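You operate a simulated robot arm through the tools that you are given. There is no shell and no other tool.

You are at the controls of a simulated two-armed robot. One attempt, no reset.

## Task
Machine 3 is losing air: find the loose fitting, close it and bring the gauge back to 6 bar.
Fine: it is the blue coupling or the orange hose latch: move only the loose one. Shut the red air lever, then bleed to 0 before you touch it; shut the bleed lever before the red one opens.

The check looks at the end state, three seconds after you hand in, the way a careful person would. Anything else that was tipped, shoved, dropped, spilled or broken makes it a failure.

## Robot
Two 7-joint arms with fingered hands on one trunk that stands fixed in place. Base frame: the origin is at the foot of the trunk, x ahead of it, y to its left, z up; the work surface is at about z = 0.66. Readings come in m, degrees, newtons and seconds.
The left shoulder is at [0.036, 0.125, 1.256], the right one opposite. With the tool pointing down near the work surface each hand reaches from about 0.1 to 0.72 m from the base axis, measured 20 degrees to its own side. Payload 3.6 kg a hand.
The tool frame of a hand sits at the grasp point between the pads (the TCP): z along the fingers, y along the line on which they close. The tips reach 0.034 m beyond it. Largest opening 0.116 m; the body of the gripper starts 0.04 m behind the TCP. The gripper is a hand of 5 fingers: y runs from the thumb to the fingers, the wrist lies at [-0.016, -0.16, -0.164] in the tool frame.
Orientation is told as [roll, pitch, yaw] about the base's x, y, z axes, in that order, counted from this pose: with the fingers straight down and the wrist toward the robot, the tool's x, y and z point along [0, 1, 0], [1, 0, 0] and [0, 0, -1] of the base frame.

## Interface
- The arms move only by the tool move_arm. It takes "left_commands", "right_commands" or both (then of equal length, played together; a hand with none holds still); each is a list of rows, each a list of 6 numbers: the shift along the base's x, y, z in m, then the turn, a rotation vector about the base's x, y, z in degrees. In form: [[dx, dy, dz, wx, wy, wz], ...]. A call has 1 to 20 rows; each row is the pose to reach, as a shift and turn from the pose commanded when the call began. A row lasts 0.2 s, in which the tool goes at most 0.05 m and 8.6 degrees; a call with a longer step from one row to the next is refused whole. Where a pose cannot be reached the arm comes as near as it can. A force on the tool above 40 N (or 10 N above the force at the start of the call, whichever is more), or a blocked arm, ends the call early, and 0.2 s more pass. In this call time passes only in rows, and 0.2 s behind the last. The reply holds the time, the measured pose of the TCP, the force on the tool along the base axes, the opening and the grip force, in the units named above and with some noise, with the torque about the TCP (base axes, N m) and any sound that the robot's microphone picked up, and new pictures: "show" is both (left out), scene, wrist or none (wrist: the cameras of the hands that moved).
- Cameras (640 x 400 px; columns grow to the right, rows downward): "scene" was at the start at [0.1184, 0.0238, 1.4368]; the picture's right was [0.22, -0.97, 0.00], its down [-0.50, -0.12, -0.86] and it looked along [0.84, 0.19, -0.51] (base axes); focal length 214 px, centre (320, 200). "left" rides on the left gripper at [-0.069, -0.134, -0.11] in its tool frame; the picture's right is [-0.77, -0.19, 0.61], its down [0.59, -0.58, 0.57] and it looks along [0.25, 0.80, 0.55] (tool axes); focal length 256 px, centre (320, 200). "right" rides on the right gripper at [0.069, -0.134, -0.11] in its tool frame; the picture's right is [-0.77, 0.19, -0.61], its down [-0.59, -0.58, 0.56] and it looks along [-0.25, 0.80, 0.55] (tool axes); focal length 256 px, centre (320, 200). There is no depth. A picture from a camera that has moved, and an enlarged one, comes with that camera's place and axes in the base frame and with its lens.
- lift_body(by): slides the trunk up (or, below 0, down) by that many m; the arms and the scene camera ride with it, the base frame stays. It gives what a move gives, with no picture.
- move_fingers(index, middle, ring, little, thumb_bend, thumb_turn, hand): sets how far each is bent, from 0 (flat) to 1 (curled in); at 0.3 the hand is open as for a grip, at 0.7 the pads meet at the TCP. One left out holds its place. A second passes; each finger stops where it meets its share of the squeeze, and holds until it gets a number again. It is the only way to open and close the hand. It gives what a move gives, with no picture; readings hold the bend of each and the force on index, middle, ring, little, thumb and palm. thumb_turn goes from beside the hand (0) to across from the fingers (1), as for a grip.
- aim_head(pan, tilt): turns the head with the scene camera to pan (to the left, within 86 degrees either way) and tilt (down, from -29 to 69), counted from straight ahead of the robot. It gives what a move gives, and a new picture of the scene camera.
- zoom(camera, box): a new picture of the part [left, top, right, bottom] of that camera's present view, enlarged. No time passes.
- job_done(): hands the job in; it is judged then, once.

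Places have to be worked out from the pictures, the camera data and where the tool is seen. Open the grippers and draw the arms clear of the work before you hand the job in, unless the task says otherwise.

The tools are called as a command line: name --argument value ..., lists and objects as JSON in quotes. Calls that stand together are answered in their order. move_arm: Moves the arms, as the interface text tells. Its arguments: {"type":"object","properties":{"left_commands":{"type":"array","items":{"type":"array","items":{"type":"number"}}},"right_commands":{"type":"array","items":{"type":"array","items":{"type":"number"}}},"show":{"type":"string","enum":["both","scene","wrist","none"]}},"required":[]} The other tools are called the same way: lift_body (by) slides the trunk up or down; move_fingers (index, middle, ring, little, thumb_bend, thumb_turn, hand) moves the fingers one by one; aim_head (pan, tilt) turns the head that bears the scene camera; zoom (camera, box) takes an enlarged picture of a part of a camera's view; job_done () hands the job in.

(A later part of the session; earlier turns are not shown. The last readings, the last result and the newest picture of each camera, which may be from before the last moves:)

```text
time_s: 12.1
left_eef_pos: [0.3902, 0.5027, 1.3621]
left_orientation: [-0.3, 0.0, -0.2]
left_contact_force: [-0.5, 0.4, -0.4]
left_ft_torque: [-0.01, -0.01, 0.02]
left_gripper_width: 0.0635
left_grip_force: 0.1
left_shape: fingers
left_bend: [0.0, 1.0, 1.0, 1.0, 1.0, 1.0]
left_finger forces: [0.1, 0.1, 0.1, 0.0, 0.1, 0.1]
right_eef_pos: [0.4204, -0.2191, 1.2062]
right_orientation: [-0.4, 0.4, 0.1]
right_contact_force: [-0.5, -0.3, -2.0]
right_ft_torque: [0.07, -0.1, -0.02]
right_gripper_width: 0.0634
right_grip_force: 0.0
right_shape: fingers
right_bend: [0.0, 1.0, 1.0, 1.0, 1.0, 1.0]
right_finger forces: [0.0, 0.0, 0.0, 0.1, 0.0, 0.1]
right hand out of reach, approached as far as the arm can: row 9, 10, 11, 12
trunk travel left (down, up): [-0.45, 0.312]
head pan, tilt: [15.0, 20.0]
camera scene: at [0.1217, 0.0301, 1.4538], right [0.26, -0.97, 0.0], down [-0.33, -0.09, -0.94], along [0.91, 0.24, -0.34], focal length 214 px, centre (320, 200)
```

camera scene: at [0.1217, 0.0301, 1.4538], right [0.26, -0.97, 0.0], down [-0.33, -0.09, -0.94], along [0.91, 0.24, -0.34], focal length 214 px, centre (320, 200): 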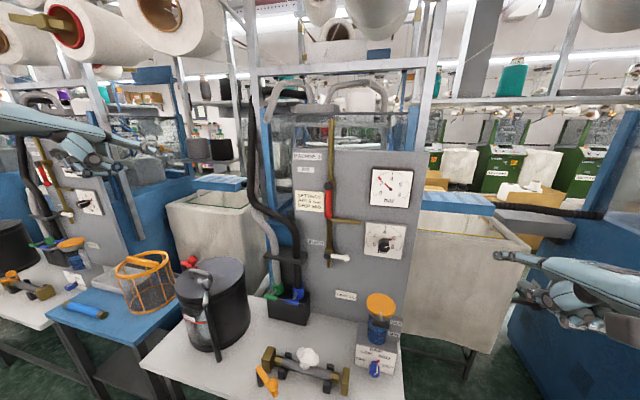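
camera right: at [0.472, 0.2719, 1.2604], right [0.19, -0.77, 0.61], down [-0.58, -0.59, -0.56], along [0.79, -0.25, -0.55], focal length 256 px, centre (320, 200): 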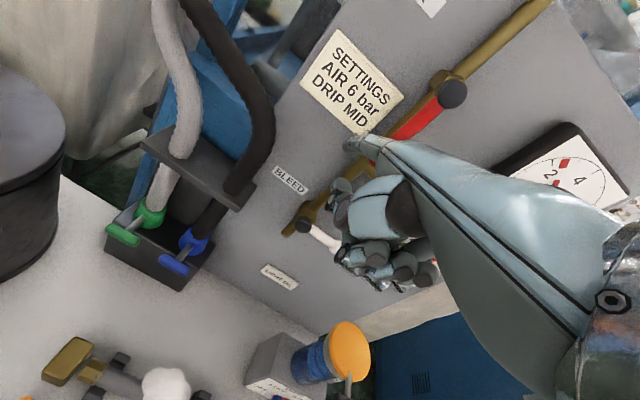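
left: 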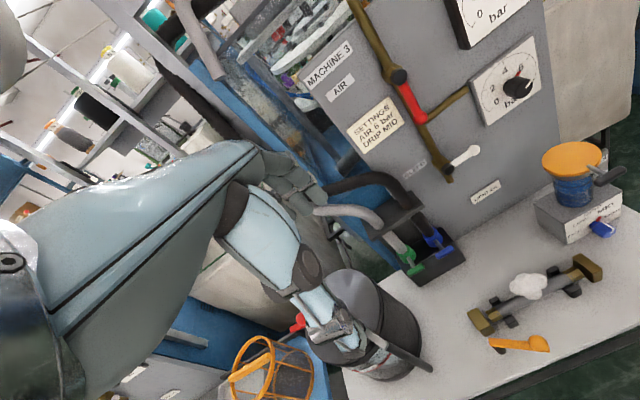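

The panel is clear again. Now I bring the left index to a spot left of the red lever, tip about 7 cm short of the lever plane.

move_arm --left_commands '[[0.01, -0.04, -0.01, 0, 0, 0], [0.03, -0.075, -0.025, 0, 0, 0], [0.05, -0.11, -0.045, 0, 0, 0], [0.07, -0.145, -0.065, 0, 0, 0], [0.09, -0.18, -0.085, 0, 0, 0], [0.11, -0.21, -0.11, 0, 0, 0], [0.13, -0.235, -0.14, 0, 0, 0], [0.155, -0.255, -0.17, 0, 0, 0], [0.18, -0.265, -0.195, 0, 0, 0], [0.215, -0.268, -0.2, 0, 0, 0]]' --show "both"

zoom --camera "scene" --box '[250, 140, 410, 260]'

zoom --camera "left" --box '[160, 0, 560, 250]'

```text
time_s: 14.3
left_eef_pos: [0.6035, 0.2335, 1.1634]
left_orientation: [0.0, -0.1, 0.1]
left_contact_force: [0.1, 0.5, -0.8]
left_ft_torque: [-0.01, 0.03, -0.01]
left_gripper_width: 0.0637
left_grip_force: 0.0
left_shape: fingers
left_bend: [0.0, 1.0, 1.0, 1.0, 1.0, 1.0]
left_finger forces: [0.1, 0.1, 0.0, 0.1, 0.1, 0.0]
right_eef_pos: [0.4207, -0.2215, 1.2066]
right_orientation: [0.0, 0.0, 0.0]
right_contact_force: [0.3, -0.4, -0.5]
right_ft_torque: [0.0, -0.01, 0.0]
right_gripper_width: 0.0632
right_grip_force: 0.0
right_shape: fingers
right_bend: [0.0, 1.0, 1.0, 1.0, 1.0, 1.0]
right_finger forces: [0.0, 0.1, 0.0, 0.0, 0.1, 0.0]
trunk travel left (down, up): [-0.45, 0.312]
head pan, tilt: [15.0, 20.0]
camera scene: at [0.1217, 0.0267, 1.4541], right [0.26, -0.97, 0.0], down [-0.33, -0.09, -0.94], along [0.91, 0.24, -0.34], focal length 214 px, centre (320, 200)
camera left: at [0.4703, 0.1649, 1.2729], right [-0.19, -0.77, -0.61], down [-0.58, 0.59, -0.56], along [0.79, 0.25, -0.55], focal length 256 px, centre (320, 200)
```

scene: 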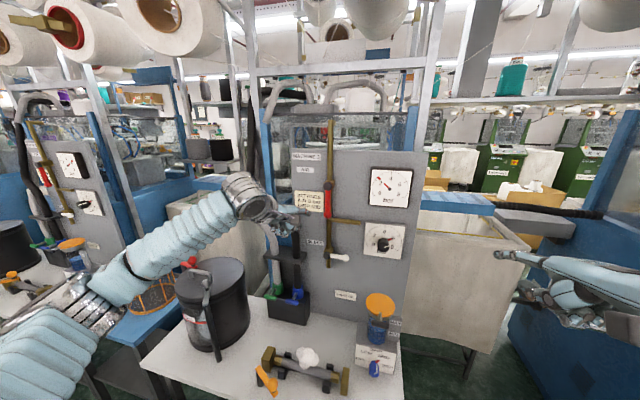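
left: 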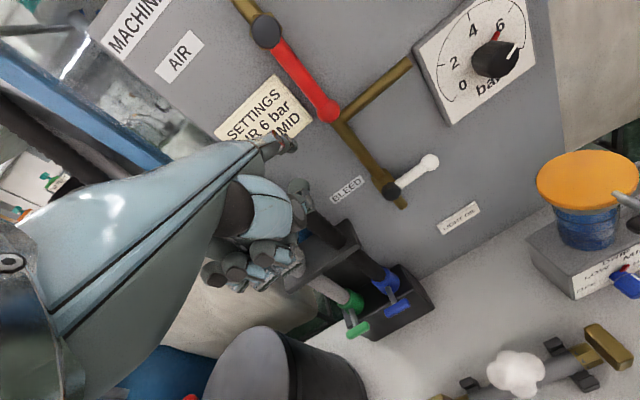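

```text
3.33 times, centred on (330, 200) of scene
camera zoom: at [0.1217, 0.0267, 1.4541], right [0.26, -0.97, 0.0], down [-0.33, -0.09, -0.94], along [0.91, 0.24, -0.34], focal length 715 px, centre (287, 200)
```

zoom: 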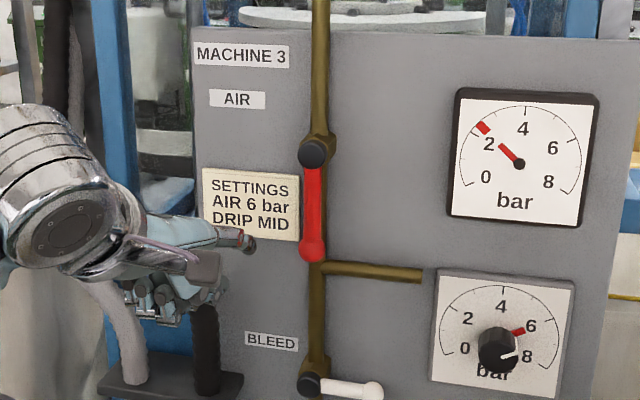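

```text
1.60 times, centred on (360, 125) of left
camera zoom: at [0.4703, 0.1649, 1.2729], right [-0.19, -0.77, -0.61], down [-0.58, 0.59, -0.56], along [0.79, 0.25, -0.55], focal length 410 px, centre (256, 320)
```

zoom: 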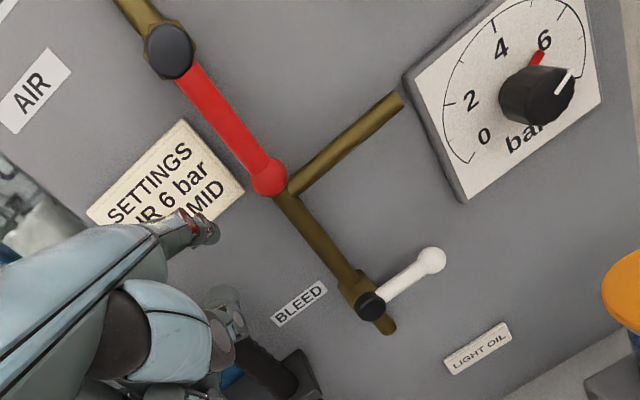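

Triangulated from both cameras: index tip (0.694, 0.215, 1.187), red ball (0.755, 0.170, 1.167), pivot (0.75, 0.172, 1.264), panel face near x≈0.78. I push the tip forward beside the lever, just past the ball's depth.

move_arm --left_commands '[[0.018, 0, -0.003, 0, 0, 0], [0.036, -0.001, -0.006, 0, 0, 0], [0.052, -0.002, -0.008, 0, 0, 0], [0.066, -0.003, -0.009, 0, 0, 0]]' --show "both"

zoom --camera "scene" --box '[280, 160, 360, 220]'

zoom --camera "left" --box '[160, 0, 480, 200]'

```text
time_s: 15.3
left_eef_pos: [0.6685, 0.2323, 1.1536]
left_orientation: [0.0, 0.0, 0.2]
left_contact_force: [0.8, 0.1, 0.2]
left_ft_torque: [0.0, -0.02, 0.02]
left_gripper_width: 0.0633
left_grip_force: 0.2
left_shape: fingers
left_bend: [0.0, 1.0, 1.0, 1.0, 1.0, 1.0]
left_finger forces: [0.0, 0.0, 0.0, 0.0, 0.1, 0.0]
right_eef_pos: [0.4195, -0.2225, 1.2085]
right_orientation: [0.0, 0.0, -0.1]
right_contact_force: [0.4, 0.1, 0.4]
right_ft_torque: [-0.01, 0.03, 0.02]
right_gripper_width: 0.0633
right_grip_force: 0.1
right_shape: fingers
right_bend: [0.0, 1.0, 1.0, 1.0, 1.0, 1.0]
right_finger forces: [0.0, 0.0, 0.0, 0.0, 0.1, 0.1]
trunk travel left (down, up): [-0.45, 0.312]
head pan, tilt: [15.0, 20.0]
camera scene: at [0.1208, 0.0271, 1.4542], right [0.26, -0.97, 0.0], down [-0.33, -0.09, -0.94], along [0.91, 0.24, -0.34], focal length 214 px, centre (320, 200)
camera left: at [0.5353, 0.1632, 1.2637], right [-0.19, -0.77, -0.61], down [-0.58, 0.59, -0.56], along [0.79, 0.25, -0.55], focal length 256 px, centre (320, 200)
```

scene: 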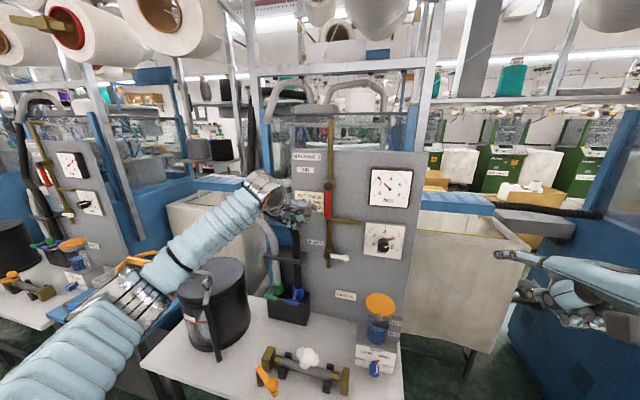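
left: 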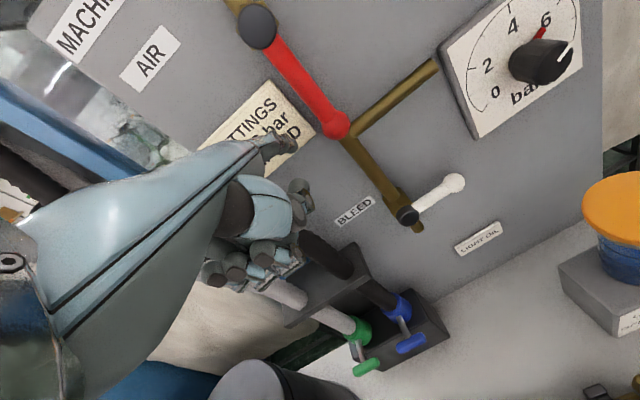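

```text
6.67 times, centred on (320, 190) of scene
camera zoom: at [0.1208, 0.0271, 1.4542], right [0.26, -0.97, 0.0], down [-0.33, -0.09, -0.94], along [0.91, 0.24, -0.34], focal length 1430 px, centre (320, 267)
```

zoom: 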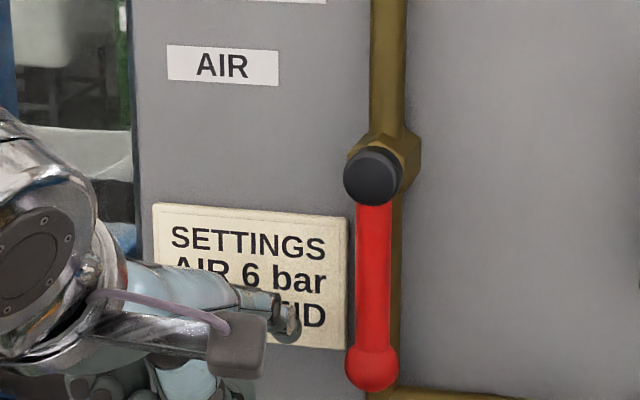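

```text
2.00 times, centred on (320, 100) of left
camera zoom: at [0.5353, 0.1632, 1.2637], right [-0.19, -0.77, -0.61], down [-0.58, 0.59, -0.56], along [0.79, 0.25, -0.55], focal length 512 px, centre (320, 400)
```

zoom: 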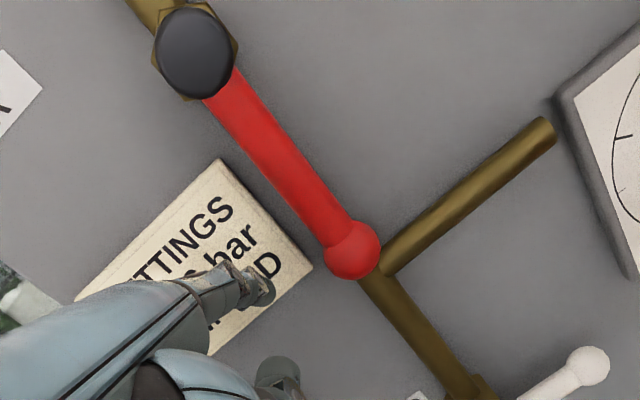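

The tip is beside the lever with clearance to the panel (face at x≈0.797). I now press gently to the right on the lower part of the red lever, about 30° of swing first, watching the force.

move_arm --left_commands '[[0.008, -0.005, -0.002, 0, 0, 0], [0.014, -0.014, -0.004, 0, 0, 0], [0.014, -0.022, -0.005, 0, 0, 0], [0.014, -0.03, -0.005, 0, 0, 0], [0.014, -0.038, -0.006, 0, 0, 0], [0.014, -0.047, -0.006, 0, 0, 0], [0.014, -0.057, -0.004, 0, 0, 0], [0.014, -0.068, -0.002, 0, 0, 0]]' --show "both"

zoom --camera "scene" --box '[280, 150, 400, 240]'

```text
time_s: 17.1
left_eef_pos: [0.6831, 0.1819, 1.1488]
left_orientation: [-0.5, 0.2, 0.9]
left_contact_force: [-2.6, 33.3, -7.2]
left_ft_torque: [-1.78, 0.46, 1.45]
left_gripper_width: 0.0628
left_grip_force: 50.0
left_shape: fingers
left_bend: [0.0, 1.0, 1.0, 1.0, 1.0, 1.0]
left_finger forces: [100.3, 0.0, 0.1, 0.0, 0.0, 0.1]
right_eef_pos: [0.4214, -0.2079, 1.2115]
right_orientation: [-0.6, 0.2, 0.1]
right_contact_force: [0.5, 0.0, 0.9]
right_ft_torque: [0.01, 0.02, 0.01]
right_gripper_width: 0.0634
right_grip_force: 0.1
right_shape: fingers
right_bend: [0.0, 1.0, 1.0, 1.0, 1.0, 1.0]
right_finger forces: [0.1, 0.0, 0.0, 0.1, 0.1, 0.0]
trunk travel left (down, up): [-0.45, 0.312]
head pan, tilt: [15.0, 20.0]
camera scene: at [0.1208, 0.0482, 1.4544], right [0.27, -0.96, 0.01], down [-0.33, -0.11, -0.94], along [0.9, 0.25, -0.35], focal length 214 px, centre (320, 200)
camera left: at [0.5507, 0.1127, 1.2604], right [-0.18, -0.78, -0.6], down [-0.59, 0.58, -0.57], along [0.79, 0.25, -0.56], focal length 256 px, centre (320, 200)
```

scene: 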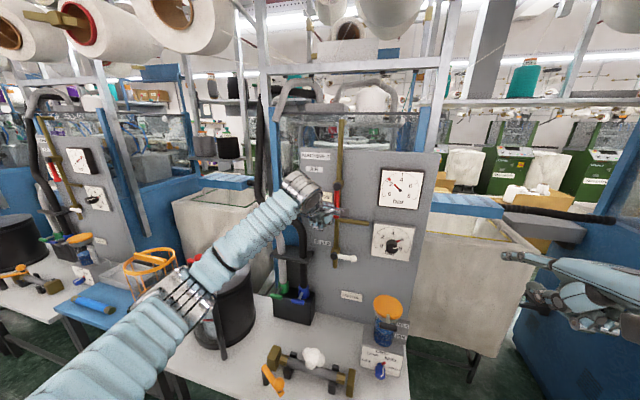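
left: 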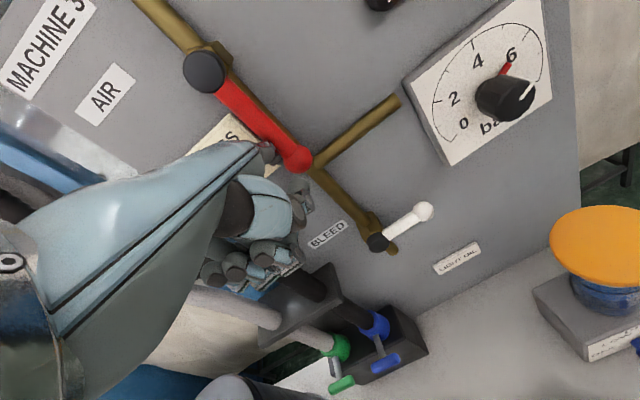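

```text
4.44 times, centred on (340, 195) of scene
camera zoom: at [0.1208, 0.0482, 1.4544], right [0.27, -0.96, 0.01], down [-0.33, -0.11, -0.94], along [0.9, 0.25, -0.35], focal length 953 px, centre (231, 222)
```

zoom: 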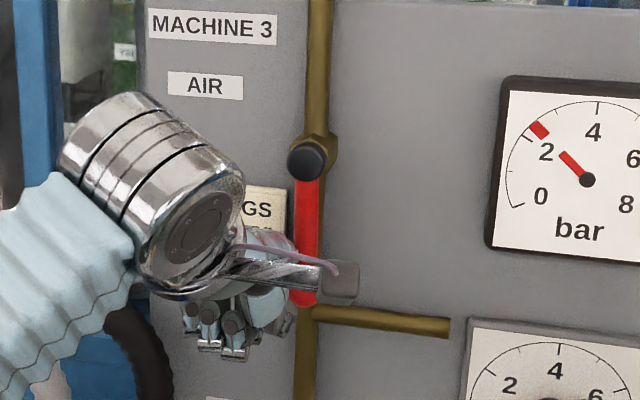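

The force rose to 33 N with the lever still vertical, so rightwards is against its stop; it must swing the other way (left). I back off straight away and withdraw the finger.

move_arm --left_commands '[[0, 0.02, 0, 0, 0, 0], [0, 0.04, 0.002, 0, 0, 0], [0, 0.055, 0.003, 0, 0, 0], [-0.03, 0.06, 0.004, 0, 0, 0], [-0.07, 0.06, 0.004, 0, 0, 0], [-0.1, 0.055, 0.004, 0, 0, 0]]' --show "both"

zoom --camera "scene" --box '[250, 140, 410, 260]'

```text
time_s: 18.5
left_eef_pos: [0.5808, 0.2184, 1.158]
left_orientation: [0.1, -0.1, 0.0]
left_contact_force: [-0.7, 0.0, 0.3]
left_ft_torque: [-0.01, 0.02, 0.03]
left_gripper_width: 0.0635
left_grip_force: 0.1
left_shape: fingers
left_bend: [0.0, 1.0, 1.0, 1.0, 1.0, 1.0]
left_finger forces: [0.0, 0.1, 0.0, 0.0, 0.0, 0.0]
right_eef_pos: [0.4193, -0.2216, 1.2094]
right_orientation: [-0.1, 0.0, 0.1]
right_contact_force: [0.2, -0.1, -0.2]
right_ft_torque: [-0.02, 0.01, -0.02]
right_gripper_width: 0.0635
right_grip_force: 0.0
right_shape: fingers
right_bend: [0.0, 1.0, 1.0, 1.0, 1.0, 1.0]
right_finger forces: [0.1, 0.0, 0.1, 0.0, 0.1, 0.0]
trunk travel left (down, up): [-0.45, 0.312]
head pan, tilt: [15.0, 20.0]
camera scene: at [0.1202, 0.0271, 1.4543], right [0.26, -0.97, 0.0], down [-0.33, -0.09, -0.94], along [0.91, 0.24, -0.34], focal length 214 px, centre (320, 200)
camera left: at [0.4475, 0.1501, 1.2668], right [-0.19, -0.77, -0.61], down [-0.58, 0.59, -0.57], along [0.8, 0.25, -0.55], focal length 256 px, centre (320, 200)
```

scene: 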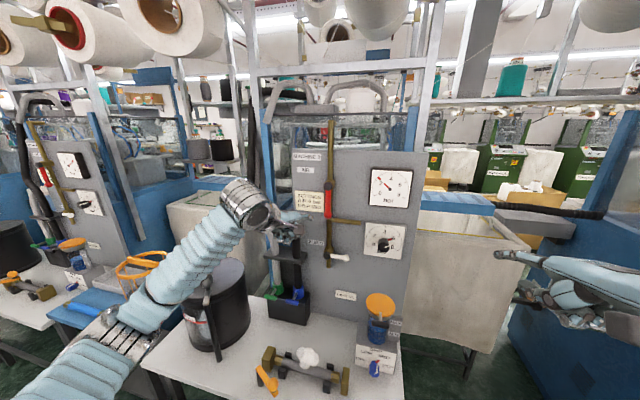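
left: 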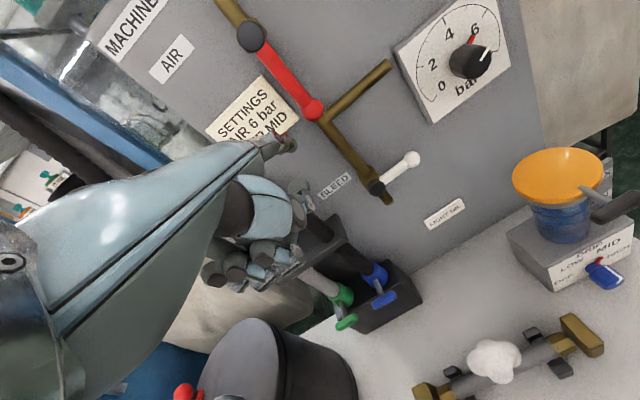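

```text
3.33 times, centred on (330, 200) of scene
camera zoom: at [0.1202, 0.0271, 1.4543], right [0.26, -0.97, 0.0], down [-0.33, -0.09, -0.94], along [0.91, 0.24, -0.34], focal length 715 px, centre (287, 200)
```

zoom: 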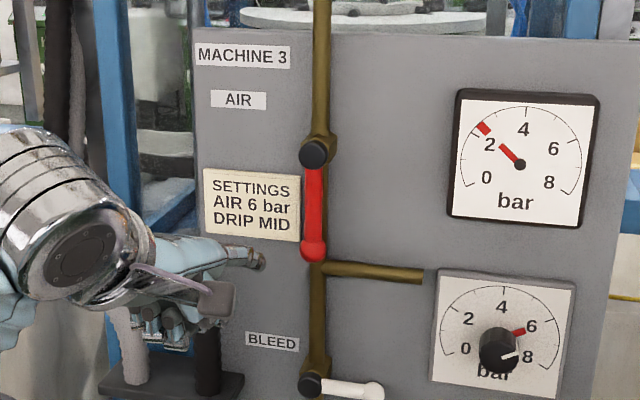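

The lever still hangs plumb and nothing else has shifted. I move the left index to the right-hand side of the red lever, insert it, and press to the left.

move_arm --left_commands '[[0, -0.04, -0.004, 0, 0, 0], [0, -0.075, -0.008, 0, 0, 0], [0.035, -0.077, -0.009, 0, 0, 0], [0.07, -0.077, -0.009, 0, 0, 0], [0.09, -0.077, -0.009, 0, 0, 0], [0.102, -0.077, -0.009, 0, 0, 0], [0.102, -0.062, -0.009, 0, 0, 0], [0.102, -0.05, -0.009, 0, 0, 0], [0.102, -0.042, -0.009, 0, 0, 0], [0.102, -0.033, -0.01, 0, 0, 0], [0.102, -0.023, -0.01, 0, 0, 0]]' --show "both"

zoom --camera "scene" --box '[280, 150, 400, 240]'

```text
time_s: 20.9
left_eef_pos: [0.685, 0.1968, 1.1475]
left_orientation: [-0.1, 0.0, 0.1]
left_contact_force: [0.1, -1.3, 0.2]
left_ft_torque: [0.12, -0.03, -0.15]
left_gripper_width: 0.0638
left_grip_force: 1.5
left_shape: fingers
left_bend: [0.0, 1.0, 1.0, 1.0, 1.0, 1.0]
left_finger forces: [1.4, 0.0, 0.0, 0.0, 0.0, 0.0]
right_eef_pos: [0.4197, -0.2224, 1.2074]
right_orientation: [0.0, 0.0, 0.0]
right_contact_force: [-0.2, -0.9, -0.6]
right_ft_torque: [0.0, 0.04, 0.01]
right_gripper_width: 0.0634
right_grip_force: 0.1
right_shape: fingers
right_bend: [0.0, 1.0, 1.0, 1.0, 1.0, 1.0]
right_finger forces: [0.0, 0.0, 0.0, 0.0, 0.0, 0.0]
trunk travel left (down, up): [-0.45, 0.312]
head pan, tilt: [15.0, 20.0]
camera scene: at [0.1204, 0.0273, 1.4542], right [0.26, -0.97, 0.0], down [-0.33, -0.09, -0.94], along [0.91, 0.24, -0.34], focal length 214 px, centre (320, 200)
camera left: at [0.5505, 0.1276, 1.2564], right [-0.19, -0.77, -0.61], down [-0.58, 0.59, -0.57], along [0.79, 0.25, -0.55], focal length 256 px, centre (320, 200)
```

scene: 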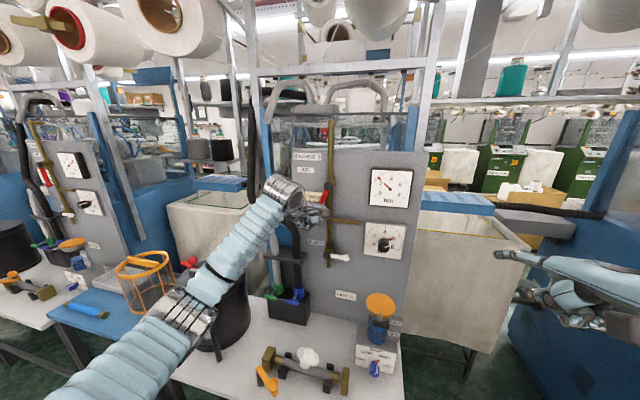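
left: 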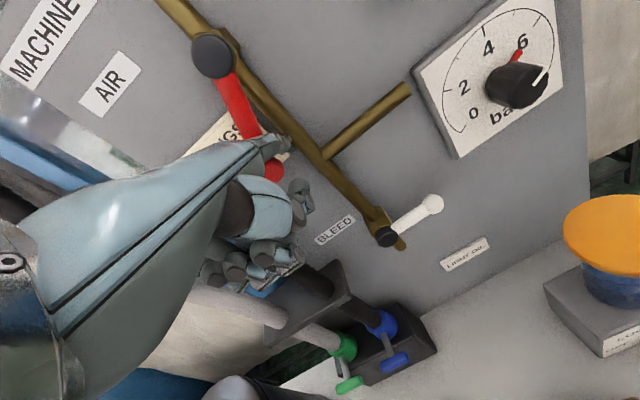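

```text
4.44 times, centred on (340, 195) of scene
camera zoom: at [0.1204, 0.0273, 1.4542], right [0.26, -0.97, 0.0], down [-0.33, -0.09, -0.94], along [0.91, 0.24, -0.34], focal length 953 px, centre (231, 222)
```

zoom: 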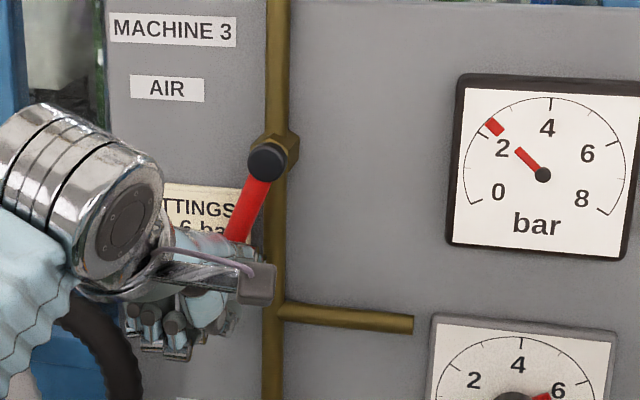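

The lever swings left with only ~1.4 N. I continue round the arc, pushing it left and up toward horizontal.

move_arm --left_commands '[[0, 0.011, 0.002, 0, 0, 0], [0, 0.021, 0.004, 0, 0, 0], [0, 0.031, 0.009, 0, 0, 0], [0, 0.04, 0.0135, 0, 0, 0], [0, 0.049, 0.02, 0, 0, 0], [0, 0.056, 0.0275, 0, 0, 0], [0, 0.063, 0.036, 0, 0, 0], [0, 0.068, 0.045, 0, 0, 0], [0, 0.072, 0.055, 0, 0, 0], [0, 0.075, 0.0655, 0, 0, 0]]' --show "both"

zoom --camera "scene" --box '[260, 130, 400, 240]'

```text
time_s: 23.1
left_eef_pos: [0.6837, 0.2703, 1.2098]
left_orientation: [0.0, 0.4, 0.1]
left_contact_force: [-7.2, -3.1, -9.2]
left_ft_torque: [0.2, 0.45, -0.28]
left_gripper_width: 0.0592
left_grip_force: 6.1
left_shape: fingers
left_bend: [0.02, 1.0, 1.0, 1.0, 1.0, 1.0]
left_finger forces: [12.1, 0.1, 0.0, 0.0, 0.0, 0.0]
right_eef_pos: [0.419, -0.2207, 1.2084]
right_orientation: [0.0, 0.1, 0.0]
right_contact_force: [-0.4, 0.0, 0.4]
right_ft_torque: [0.02, 0.01, -0.04]
right_gripper_width: 0.0633
right_grip_force: 0.1
right_shape: fingers
right_bend: [0.0, 1.0, 1.0, 1.0, 1.0, 1.0]
right_finger forces: [0.0, 0.1, 0.1, 0.0, 0.0, 0.0]
trunk travel left (down, up): [-0.45, 0.312]
head pan, tilt: [15.0, 20.0]
camera scene: at [0.1202, 0.0271, 1.4541], right [0.26, -0.97, 0.0], down [-0.33, -0.09, -0.94], along [0.91, 0.24, -0.34], focal length 214 px, centre (320, 200)
camera left: at [0.5501, 0.2016, 1.3206], right [-0.19, -0.77, -0.61], down [-0.58, 0.59, -0.56], along [0.79, 0.25, -0.56], focal length 256 px, centre (320, 200)
```

scene: 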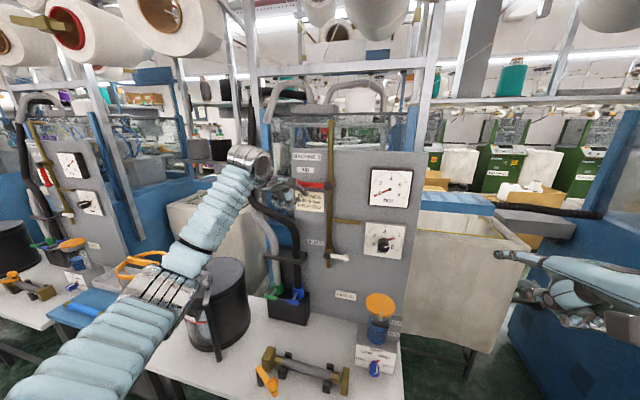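
left: 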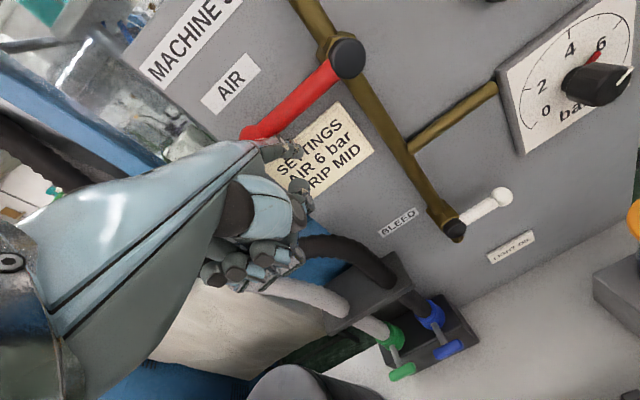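

```text
3.64 times, centred on (330, 185) of scene
camera zoom: at [0.1202, 0.0271, 1.4541], right [0.26, -0.97, 0.0], down [-0.33, -0.09, -0.94], along [0.91, 0.24, -0.34], focal length 780 px, centre (284, 254)
```

zoom: 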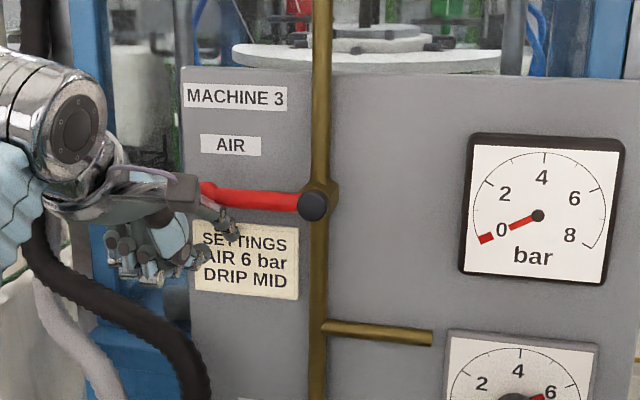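

The red lever is now horizontal (shut, ~9 N at its stop), the puff is gone, and the gauge has fallen near 0. I ease the finger down and back out, then check the lever and gauge.

move_arm --left_commands '[[0, -0.002, -0.012, 0, 0, 0], [-0.02, -0.004, -0.018, 0, 0, 0], [-0.055, -0.004, -0.018, 0, 0, 0], [-0.09, -0.004, -0.015, 0, 0, 0], [-0.12, 0.0, -0.01, 0, 0, 0]]' --show "none"

zoom --camera "scene" --box '[250, 130, 420, 270]'

zoom --camera "scene" --box '[360, 160, 415, 260]'

zoom --camera "scene" --box '[240, 330, 420, 400]'

```text
time_s: 24.3
left_eef_pos: [0.5637, 0.2707, 1.2033]
left_orientation: [0.1, 0.0, 0.1]
left_contact_force: [0.3, -0.8, 0.0]
left_ft_torque: [-0.04, -0.02, 0.02]
left_gripper_width: 0.0634
left_grip_force: 0.0
left_shape: fingers
left_bend: [0.0, 1.0, 1.0, 1.0, 1.0, 1.0]
left_finger forces: [0.1, 0.0, 0.1, 0.0, 0.1, 0.0]
right_eef_pos: [0.4179, -0.2207, 1.2068]
right_orientation: [-0.1, 0.0, 0.1]
right_contact_force: [0.4, -0.1, 0.1]
right_ft_torque: [0.0, -0.01, 0.01]
right_gripper_width: 0.0634
right_grip_force: 0.0
right_shape: fingers
right_bend: [0.0, 1.0, 1.0, 1.0, 1.0, 1.0]
right_finger forces: [0.0, 0.1, 0.0, 0.0, 0.0, 0.1]
trunk travel left (down, up): [-0.45, 0.312]
head pan, tilt: [15.0, 20.0]
```

```text
2.86 times, centred on (335, 200) of scene
camera zoom: at [0.1197, 0.0279, 1.4543], right [0.26, -0.97, 0.0], down [-0.33, -0.09, -0.94], along [0.91, 0.24, -0.34], focal length 613 px, centre (277, 200)
```

zoom: 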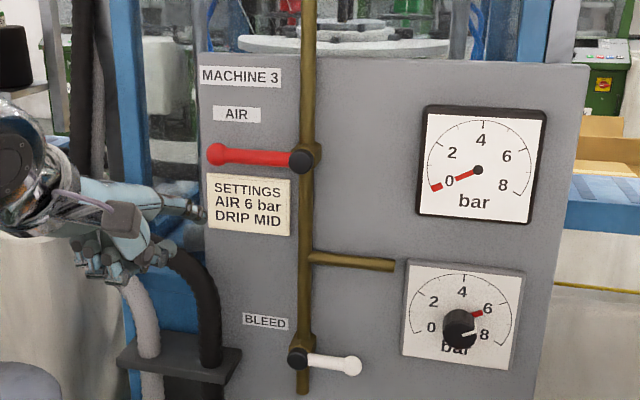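

```text
4.00 times, centred on (388, 210) of scene
camera zoom: at [0.1197, 0.0279, 1.4543], right [0.26, -0.97, 0.0], down [-0.33, -0.09, -0.94], along [0.91, 0.24, -0.34], focal length 858 px, centre (50, 160)
```

zoom: 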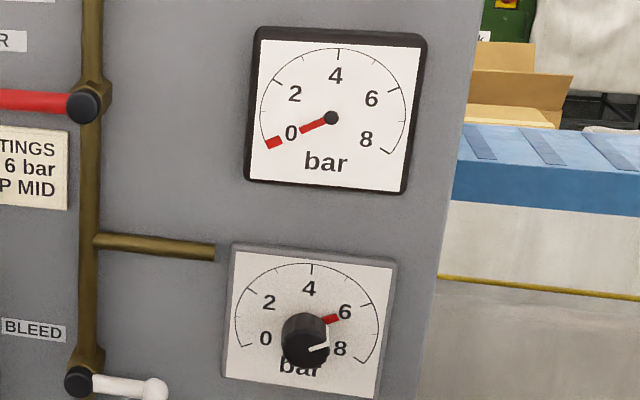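

```text
3.56 times, centred on (330, 365) of scene
camera zoom: at [0.1197, 0.0279, 1.4543], right [0.26, -0.97, 0.0], down [-0.33, -0.09, -0.94], along [0.91, 0.24, -0.34], focal length 763 px, centre (284, -387)
```

zoom: 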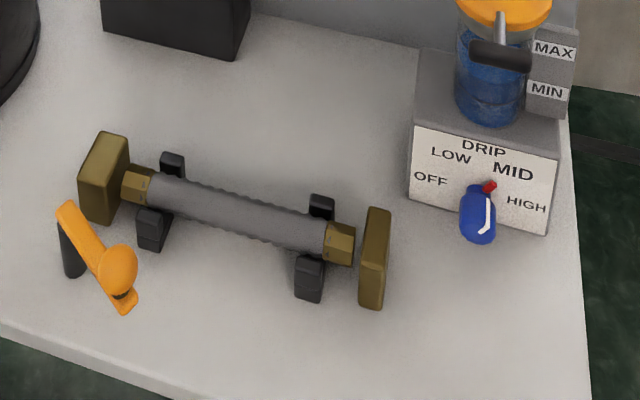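

Red lever is shut and the gauge already sits on 0, but the line still has to be vented with the bleed lever (at about x 0.755, pivot y 0.170, tip y 0.104, z 1.005). The hose clamp is close on the left, so I use the right index for it and park the left hand as an observer camera.

move_arm --left_commands '[[-0.02, 0.02, 0.01, 0, 0, 0], [-0.04, 0.04, 0.025, 0, 0, 0], [-0.06, 0.06, 0.04, 0, 0, 0], [-0.06, 0.06, 0.04, 0, 0, 0], [-0.06, 0.06, 0.04, 0, 0, 0], [-0.06, 0.06, 0.04, 0, 0, 0], [-0.06, 0.06, 0.04, 0, 0, 0], [-0.06, 0.06, 0.04, 0, 0, 0], [-0.06, 0.06, 0.04, 0, 0, 0], [-0.06, 0.06, 0.04, 0, 0, 0]]' --right_commands '[[0.015, 0.032, -0.015, 0, 0, 0], [0.03, 0.064, -0.03, 0, 0, 0], [0.045, 0.096, -0.045, 0, 0, 0], [0.06, 0.128, -0.06, 0, 0, 0], [0.08, 0.16, -0.08, 0, 0, 0], [0.1, 0.192, -0.1, 0, 0, 0], [0.12, 0.224, -0.12, 0, 0, 0], [0.14, 0.256, -0.14, 0, 0, 0], [0.155, 0.288, -0.16, 0, 0, 0], [0.165, 0.317, -0.175, 0, 0, 0]]' --show "both"

```text
time_s: 26.5
left_eef_pos: [0.5042, 0.3344, 1.2418]
left_orientation: [-0.1, 0.1, 0.1]
left_contact_force: [-0.8, -0.2, 0.3]
left_ft_torque: [-0.02, -0.01, -0.04]
left_gripper_width: 0.0633
left_grip_force: 0.0
left_shape: fingers
left_bend: [0.0, 1.0, 1.0, 1.0, 1.0, 1.0]
left_finger forces: [0.0, 0.0, 0.1, 0.0, 0.1, 0.1]
right_eef_pos: [0.5862, 0.0992, 1.0331]
right_orientation: [-0.1, 0.0, 0.1]
right_contact_force: [0.2, 0.3, -0.1]
right_ft_torque: [-0.02, 0.01, 0.01]
right_gripper_width: 0.0634
right_grip_force: 0.1
right_shape: fingers
right_bend: [0.0, 1.0, 1.0, 1.0, 1.0, 1.0]
right_finger forces: [0.2, 0.0, 0.0, 0.1, 0.1, 0.0]
trunk travel left (down, up): [-0.45, 0.312]
head pan, tilt: [15.0, 20.0]
camera scene: at [0.1211, 0.0298, 1.4541], right [0.26, -0.97, 0.0], down [-0.33, -0.09, -0.94], along [0.91, 0.24, -0.34], focal length 214 px, centre (320, 200)
camera right: at [0.4525, 0.1665, 1.142], right [0.19, -0.77, 0.61], down [-0.58, -0.59, -0.56], along [0.8, -0.25, -0.55], focal length 256 px, centre (320, 200)
camera left: at [0.3706, 0.2647, 1.3511], right [-0.19, -0.77, -0.61], down [-0.58, 0.59, -0.57], along [0.79, 0.25, -0.56], focal length 256 px, centre (320, 200)
```

scene: 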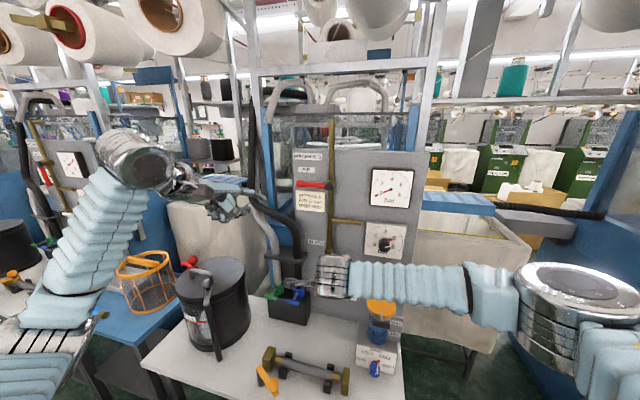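
right: 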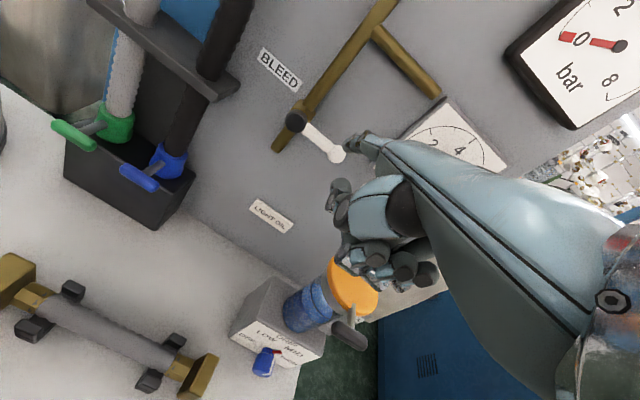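
left: 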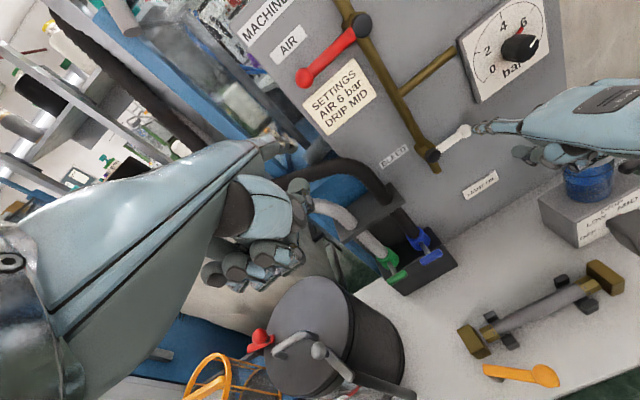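

Three cameras agree on the bleed ball at (0.76, 0.104, 1.006) and the right index tip at (0.676, 0.117, 1.059). I slide the finger in above the white lever and press gently downward to test that direction.

move_arm --right_commands '[[0.03, -0.001, -0.006, 0, 0, 0], [0.06, -0.002, -0.01, 0, 0, 0], [0.08, -0.002, -0.013, 0, 0, 0], [0.094, -0.002, -0.014, 0, 0, 0], [0.094, -0.002, -0.025, 0, 0, 0], [0.094, -0.002, -0.035, 0, 0, 0], [0.094, -0.003, -0.043, 0, 0, 0], [0.094, -0.004, -0.05, 0, 0, 0], [0.094, -0.005, -0.057, 0, 0, 0]]' --show "both"

zoom --camera "left" --box '[360, 60, 560, 220]'

zoom --camera "right" --box '[220, 40, 460, 240]'

```text
time_s: 28.5
left_eef_pos: [0.5046, 0.333, 1.2413]
left_orientation: [0.0, -0.1, 0.1]
left_contact_force: [-0.1, -0.1, 0.4]
left_ft_torque: [0.01, 0.03, 0.0]
left_gripper_width: 0.0631
left_grip_force: 0.1
left_shape: fingers
left_bend: [0.0, 1.0, 1.0, 1.0, 1.0, 1.0]
left_finger forces: [0.0, 0.1, 0.1, 0.1, 0.0, 0.1]
right_eef_pos: [0.679, 0.0933, 0.9765]
right_orientation: [0.1, 0.1, 0.1]
right_contact_force: [0.5, 0.9, 1.0]
right_ft_torque: [-0.01, -0.03, 0.06]
right_gripper_width: 0.0637
right_grip_force: 0.1
right_shape: fingers
right_bend: [0.0, 1.0, 1.0, 1.0, 1.0, 1.0]
right_finger forces: [0.6, 0.2, 0.1, 0.0, 0.0, 0.0]
trunk travel left (down, up): [-0.45, 0.312]
head pan, tilt: [15.0, 20.0]
camera scene: at [0.1209, 0.0285, 1.4542], right [0.26, -0.97, 0.0], down [-0.33, -0.09, -0.94], along [0.91, 0.24, -0.34], focal length 214 px, centre (320, 200)
camera right: at [0.5453, 0.1603, 1.0857], right [0.19, -0.77, 0.61], down [-0.58, -0.59, -0.56], along [0.8, -0.25, -0.55], focal length 256 px, centre (320, 200)
```

scene: 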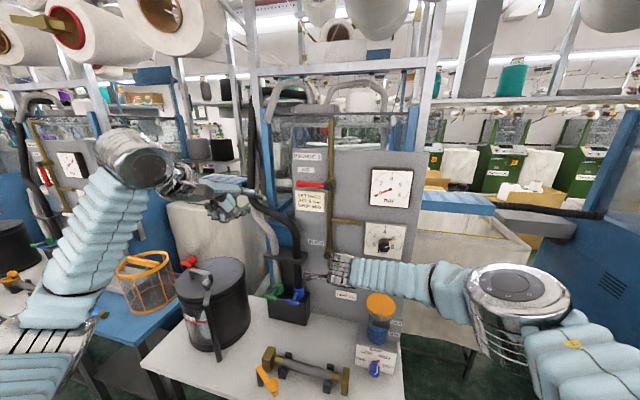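
right: 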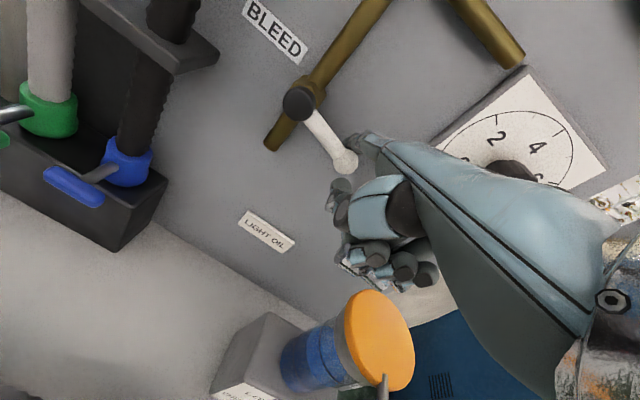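

```text
2.50 times, centred on (460, 140) of left
camera zoom: at [0.3705, 0.2634, 1.3514], right [-0.19, -0.77, -0.61], down [-0.58, 0.59, -0.57], along [0.79, 0.25, -0.55], focal length 640 px, centre (-30, 350)
```

zoom: 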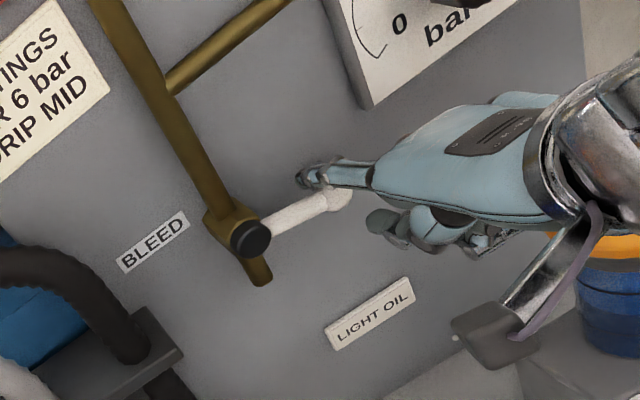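

```text
2.00 times, centred on (340, 140) of right
camera zoom: at [0.5453, 0.1603, 1.0857], right [0.19, -0.77, 0.61], down [-0.58, -0.59, -0.56], along [0.8, -0.25, -0.55], focal length 512 px, centre (280, 320)
```

zoom: 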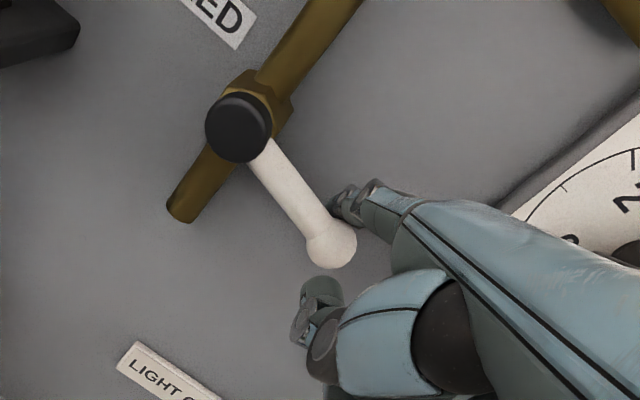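

The white lever already yields downward with almost no force. I continue round the arc until it lines up with the pipe.

move_arm --right_commands '[[0, 0.001, -0.008, 0, 0, 0], [0, 0.002, -0.015, 0, 0, 0], [0, 0.004, -0.022, 0, 0, 0], [0, 0.007, -0.029, 0, 0, 0], [0, 0.011, -0.035, 0, 0, 0], [0, 0.016, -0.041, 0, 0, 0], [0, 0.022, -0.046, 0, 0, 0], [0, 0.028, -0.05, 0, 0, 0], [0, 0.035, -0.054, 0, 0, 0], [0, 0.041, -0.056, 0, 0, 0]]' --show "both"

zoom --camera "left" --box '[360, 60, 560, 220]'

zoom --camera "right" --box '[220, 40, 460, 240]'

```text
time_s: 30.7
left_eef_pos: [0.5041, 0.3326, 1.2423]
left_orientation: [-0.1, 0.0, 0.0]
left_contact_force: [-0.5, 0.1, 0.3]
left_ft_torque: [-0.03, 0.02, 0.03]
left_gripper_width: 0.0634
left_grip_force: 0.1
left_shape: fingers
left_bend: [0.0, 1.0, 1.0, 1.0, 1.0, 1.0]
left_finger forces: [0.0, 0.1, 0.0, 0.1, 0.0, 0.0]
right_eef_pos: [0.6789, 0.1334, 0.9205]
right_orientation: [0.0, 0.2, -0.1]
right_contact_force: [0.6, -0.9, -0.4]
right_ft_torque: [0.02, -0.01, -0.07]
right_gripper_width: 0.0637
right_grip_force: 0.1
right_shape: fingers
right_bend: [0.0, 1.0, 1.0, 1.0, 1.0, 1.0]
right_finger forces: [0.4, 0.0, 0.0, 0.0, 0.0, 0.0]
trunk travel left (down, up): [-0.45, 0.312]
head pan, tilt: [15.0, 20.0]
camera scene: at [0.1209, 0.0286, 1.4542], right [0.26, -0.97, 0.0], down [-0.33, -0.09, -0.94], along [0.91, 0.24, -0.34], focal length 214 px, centre (320, 200)
camera right: at [0.5455, 0.201, 1.0297], right [0.19, -0.77, 0.61], down [-0.58, -0.59, -0.56], along [0.79, -0.25, -0.55], focal length 256 px, centre (320, 200)
```

scene: 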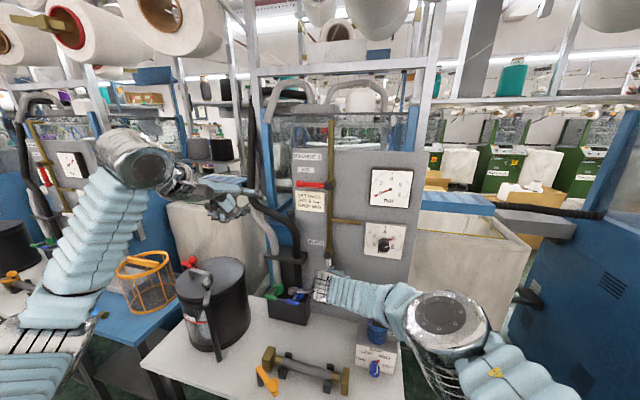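
right: 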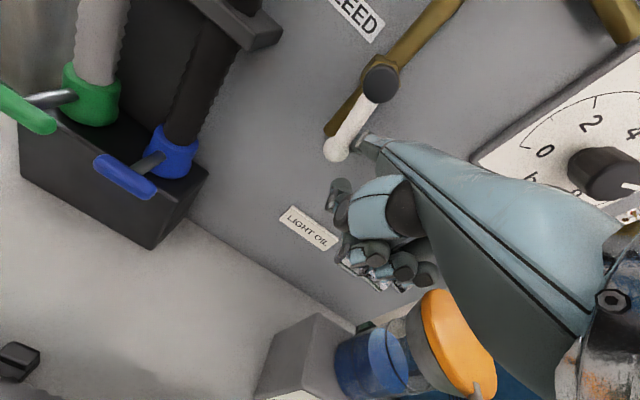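

```text
2.50 times, centred on (460, 140) of left
camera zoom: at [0.3705, 0.2635, 1.3514], right [-0.19, -0.77, -0.61], down [-0.58, 0.59, -0.57], along [0.79, 0.25, -0.55], focal length 640 px, centre (-30, 350)
```

zoom: 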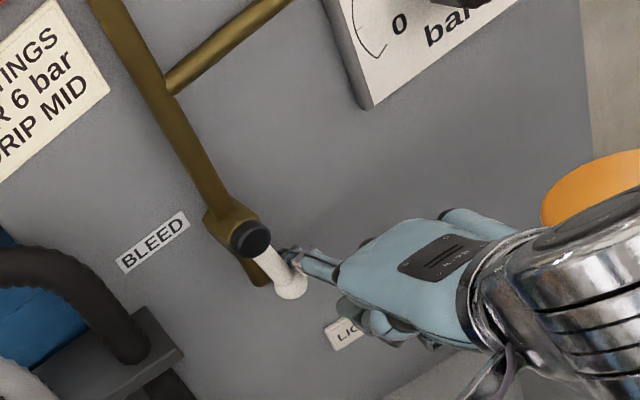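

```text
2.00 times, centred on (340, 140) of right
camera zoom: at [0.5455, 0.201, 1.0297], right [0.19, -0.77, 0.61], down [-0.58, -0.59, -0.56], along [0.79, -0.25, -0.55], focal length 512 px, centre (280, 320)
```

zoom: 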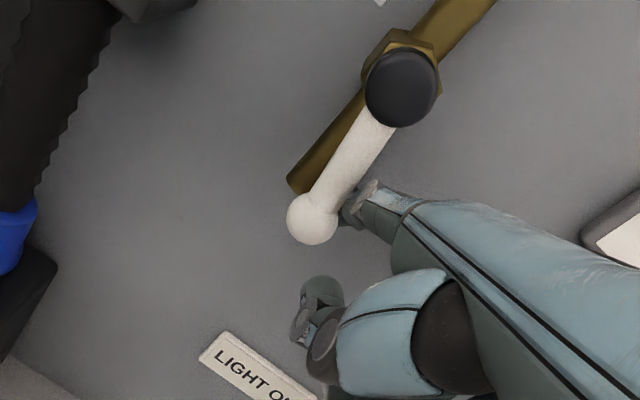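

The bleed lever is nearly in line with the pipe, about 9° short with no stop felt yet. I nudge it a little further to its stop.

move_arm --right_commands '[[0, 0.005, -0.001, 0, 0, 0], [0, 0.01, -0.001, 0, 0, 0], [0, 0.014, -0.001, 0, 0, 0], [0, 0.017, 0, 0, 0, 0]]' --show "wrist"

zoom --camera "right" --box '[220, 40, 460, 240]'

zoom --camera "left" --box '[360, 60, 560, 220]'

zoom --camera "scene" --box '[270, 130, 420, 270]'

```text
time_s: 31.7
left_eef_pos: [0.5042, 0.3307, 1.2423]
left_orientation: [0.0, 0.0, 0.0]
left_contact_force: [-1.0, 0.3, -0.3]
left_ft_torque: [0.0, 0.0, 0.0]
left_gripper_width: 0.0633
left_grip_force: 0.1
left_shape: fingers
left_bend: [0.0, 1.0, 1.0, 1.0, 1.0, 1.0]
left_finger forces: [0.0, 0.0, 0.0, 0.0, 0.1, 0.0]
right_eef_pos: [0.6796, 0.1479, 0.9211]
right_orientation: [-0.1, 0.0, -0.2]
right_contact_force: [-0.8, -7.3, -2.9]
right_ft_torque: [0.25, 0.15, -0.69]
right_gripper_width: 0.0628
right_grip_force: 4.2
right_shape: fingers
right_bend: [0.01, 1.0, 1.0, 1.0, 1.0, 1.0]
right_finger forces: [8.4, 0.1, 0.1, 0.0, 0.0, 0.0]
trunk travel left (down, up): [-0.45, 0.312]
head pan, tilt: [15.0, 20.0]
camera right: at [0.5464, 0.2155, 1.0299], right [0.18, -0.77, 0.61], down [-0.58, -0.59, -0.56], along [0.79, -0.25, -0.55], focal length 256 px, centre (320, 200)
```

right: 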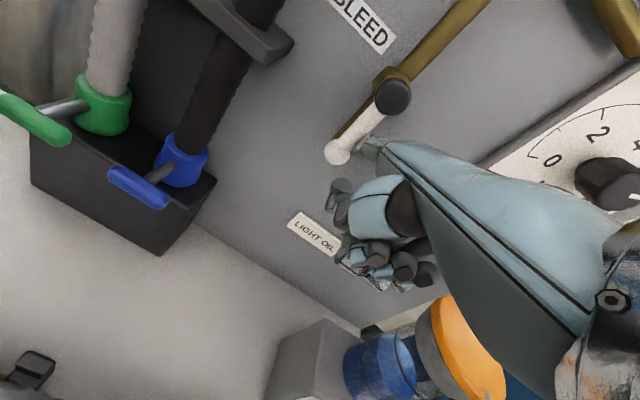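

```text
2.00 times, centred on (340, 140) of right
camera zoom: at [0.5464, 0.2155, 1.0299], right [0.18, -0.77, 0.61], down [-0.58, -0.59, -0.56], along [0.79, -0.25, -0.55], focal length 512 px, centre (280, 320)
```

zoom: 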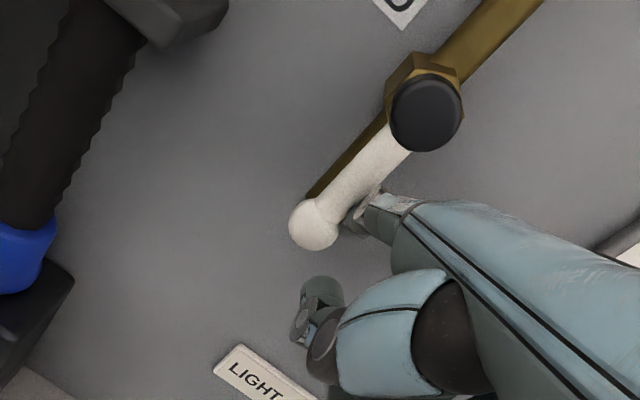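

```text
2.50 times, centred on (460, 140) of left
camera zoom: at [0.3706, 0.2614, 1.3518], right [-0.19, -0.77, -0.61], down [-0.58, 0.59, -0.57], along [0.79, 0.25, -0.55], focal length 640 px, centre (-30, 350)
```

zoom: 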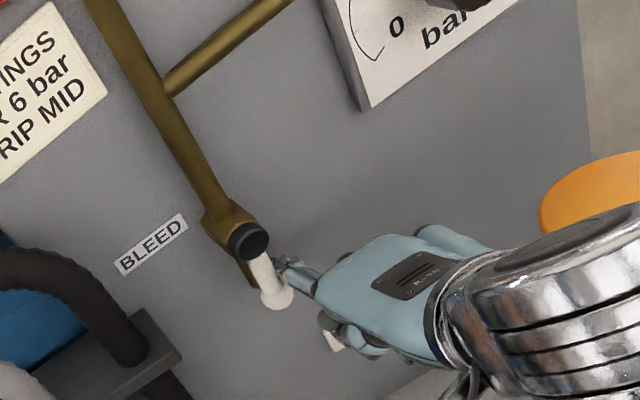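

```text
2.86 times, centred on (345, 200) of scene
camera zoom: at [0.1208, 0.0265, 1.4542], right [0.26, -0.97, 0.0], down [-0.33, -0.09, -0.94], along [0.91, 0.24, -0.34], focal length 613 px, centre (249, 200)
```

zoom: 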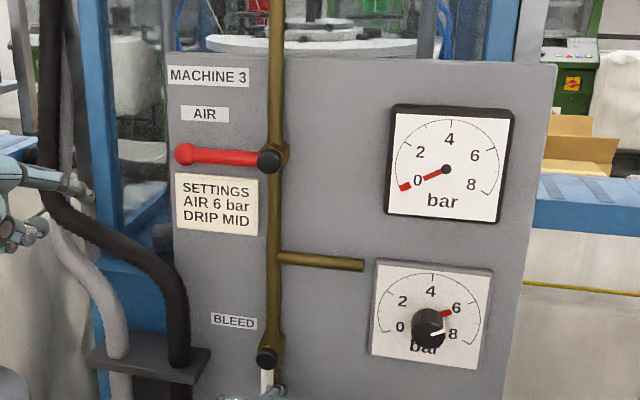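

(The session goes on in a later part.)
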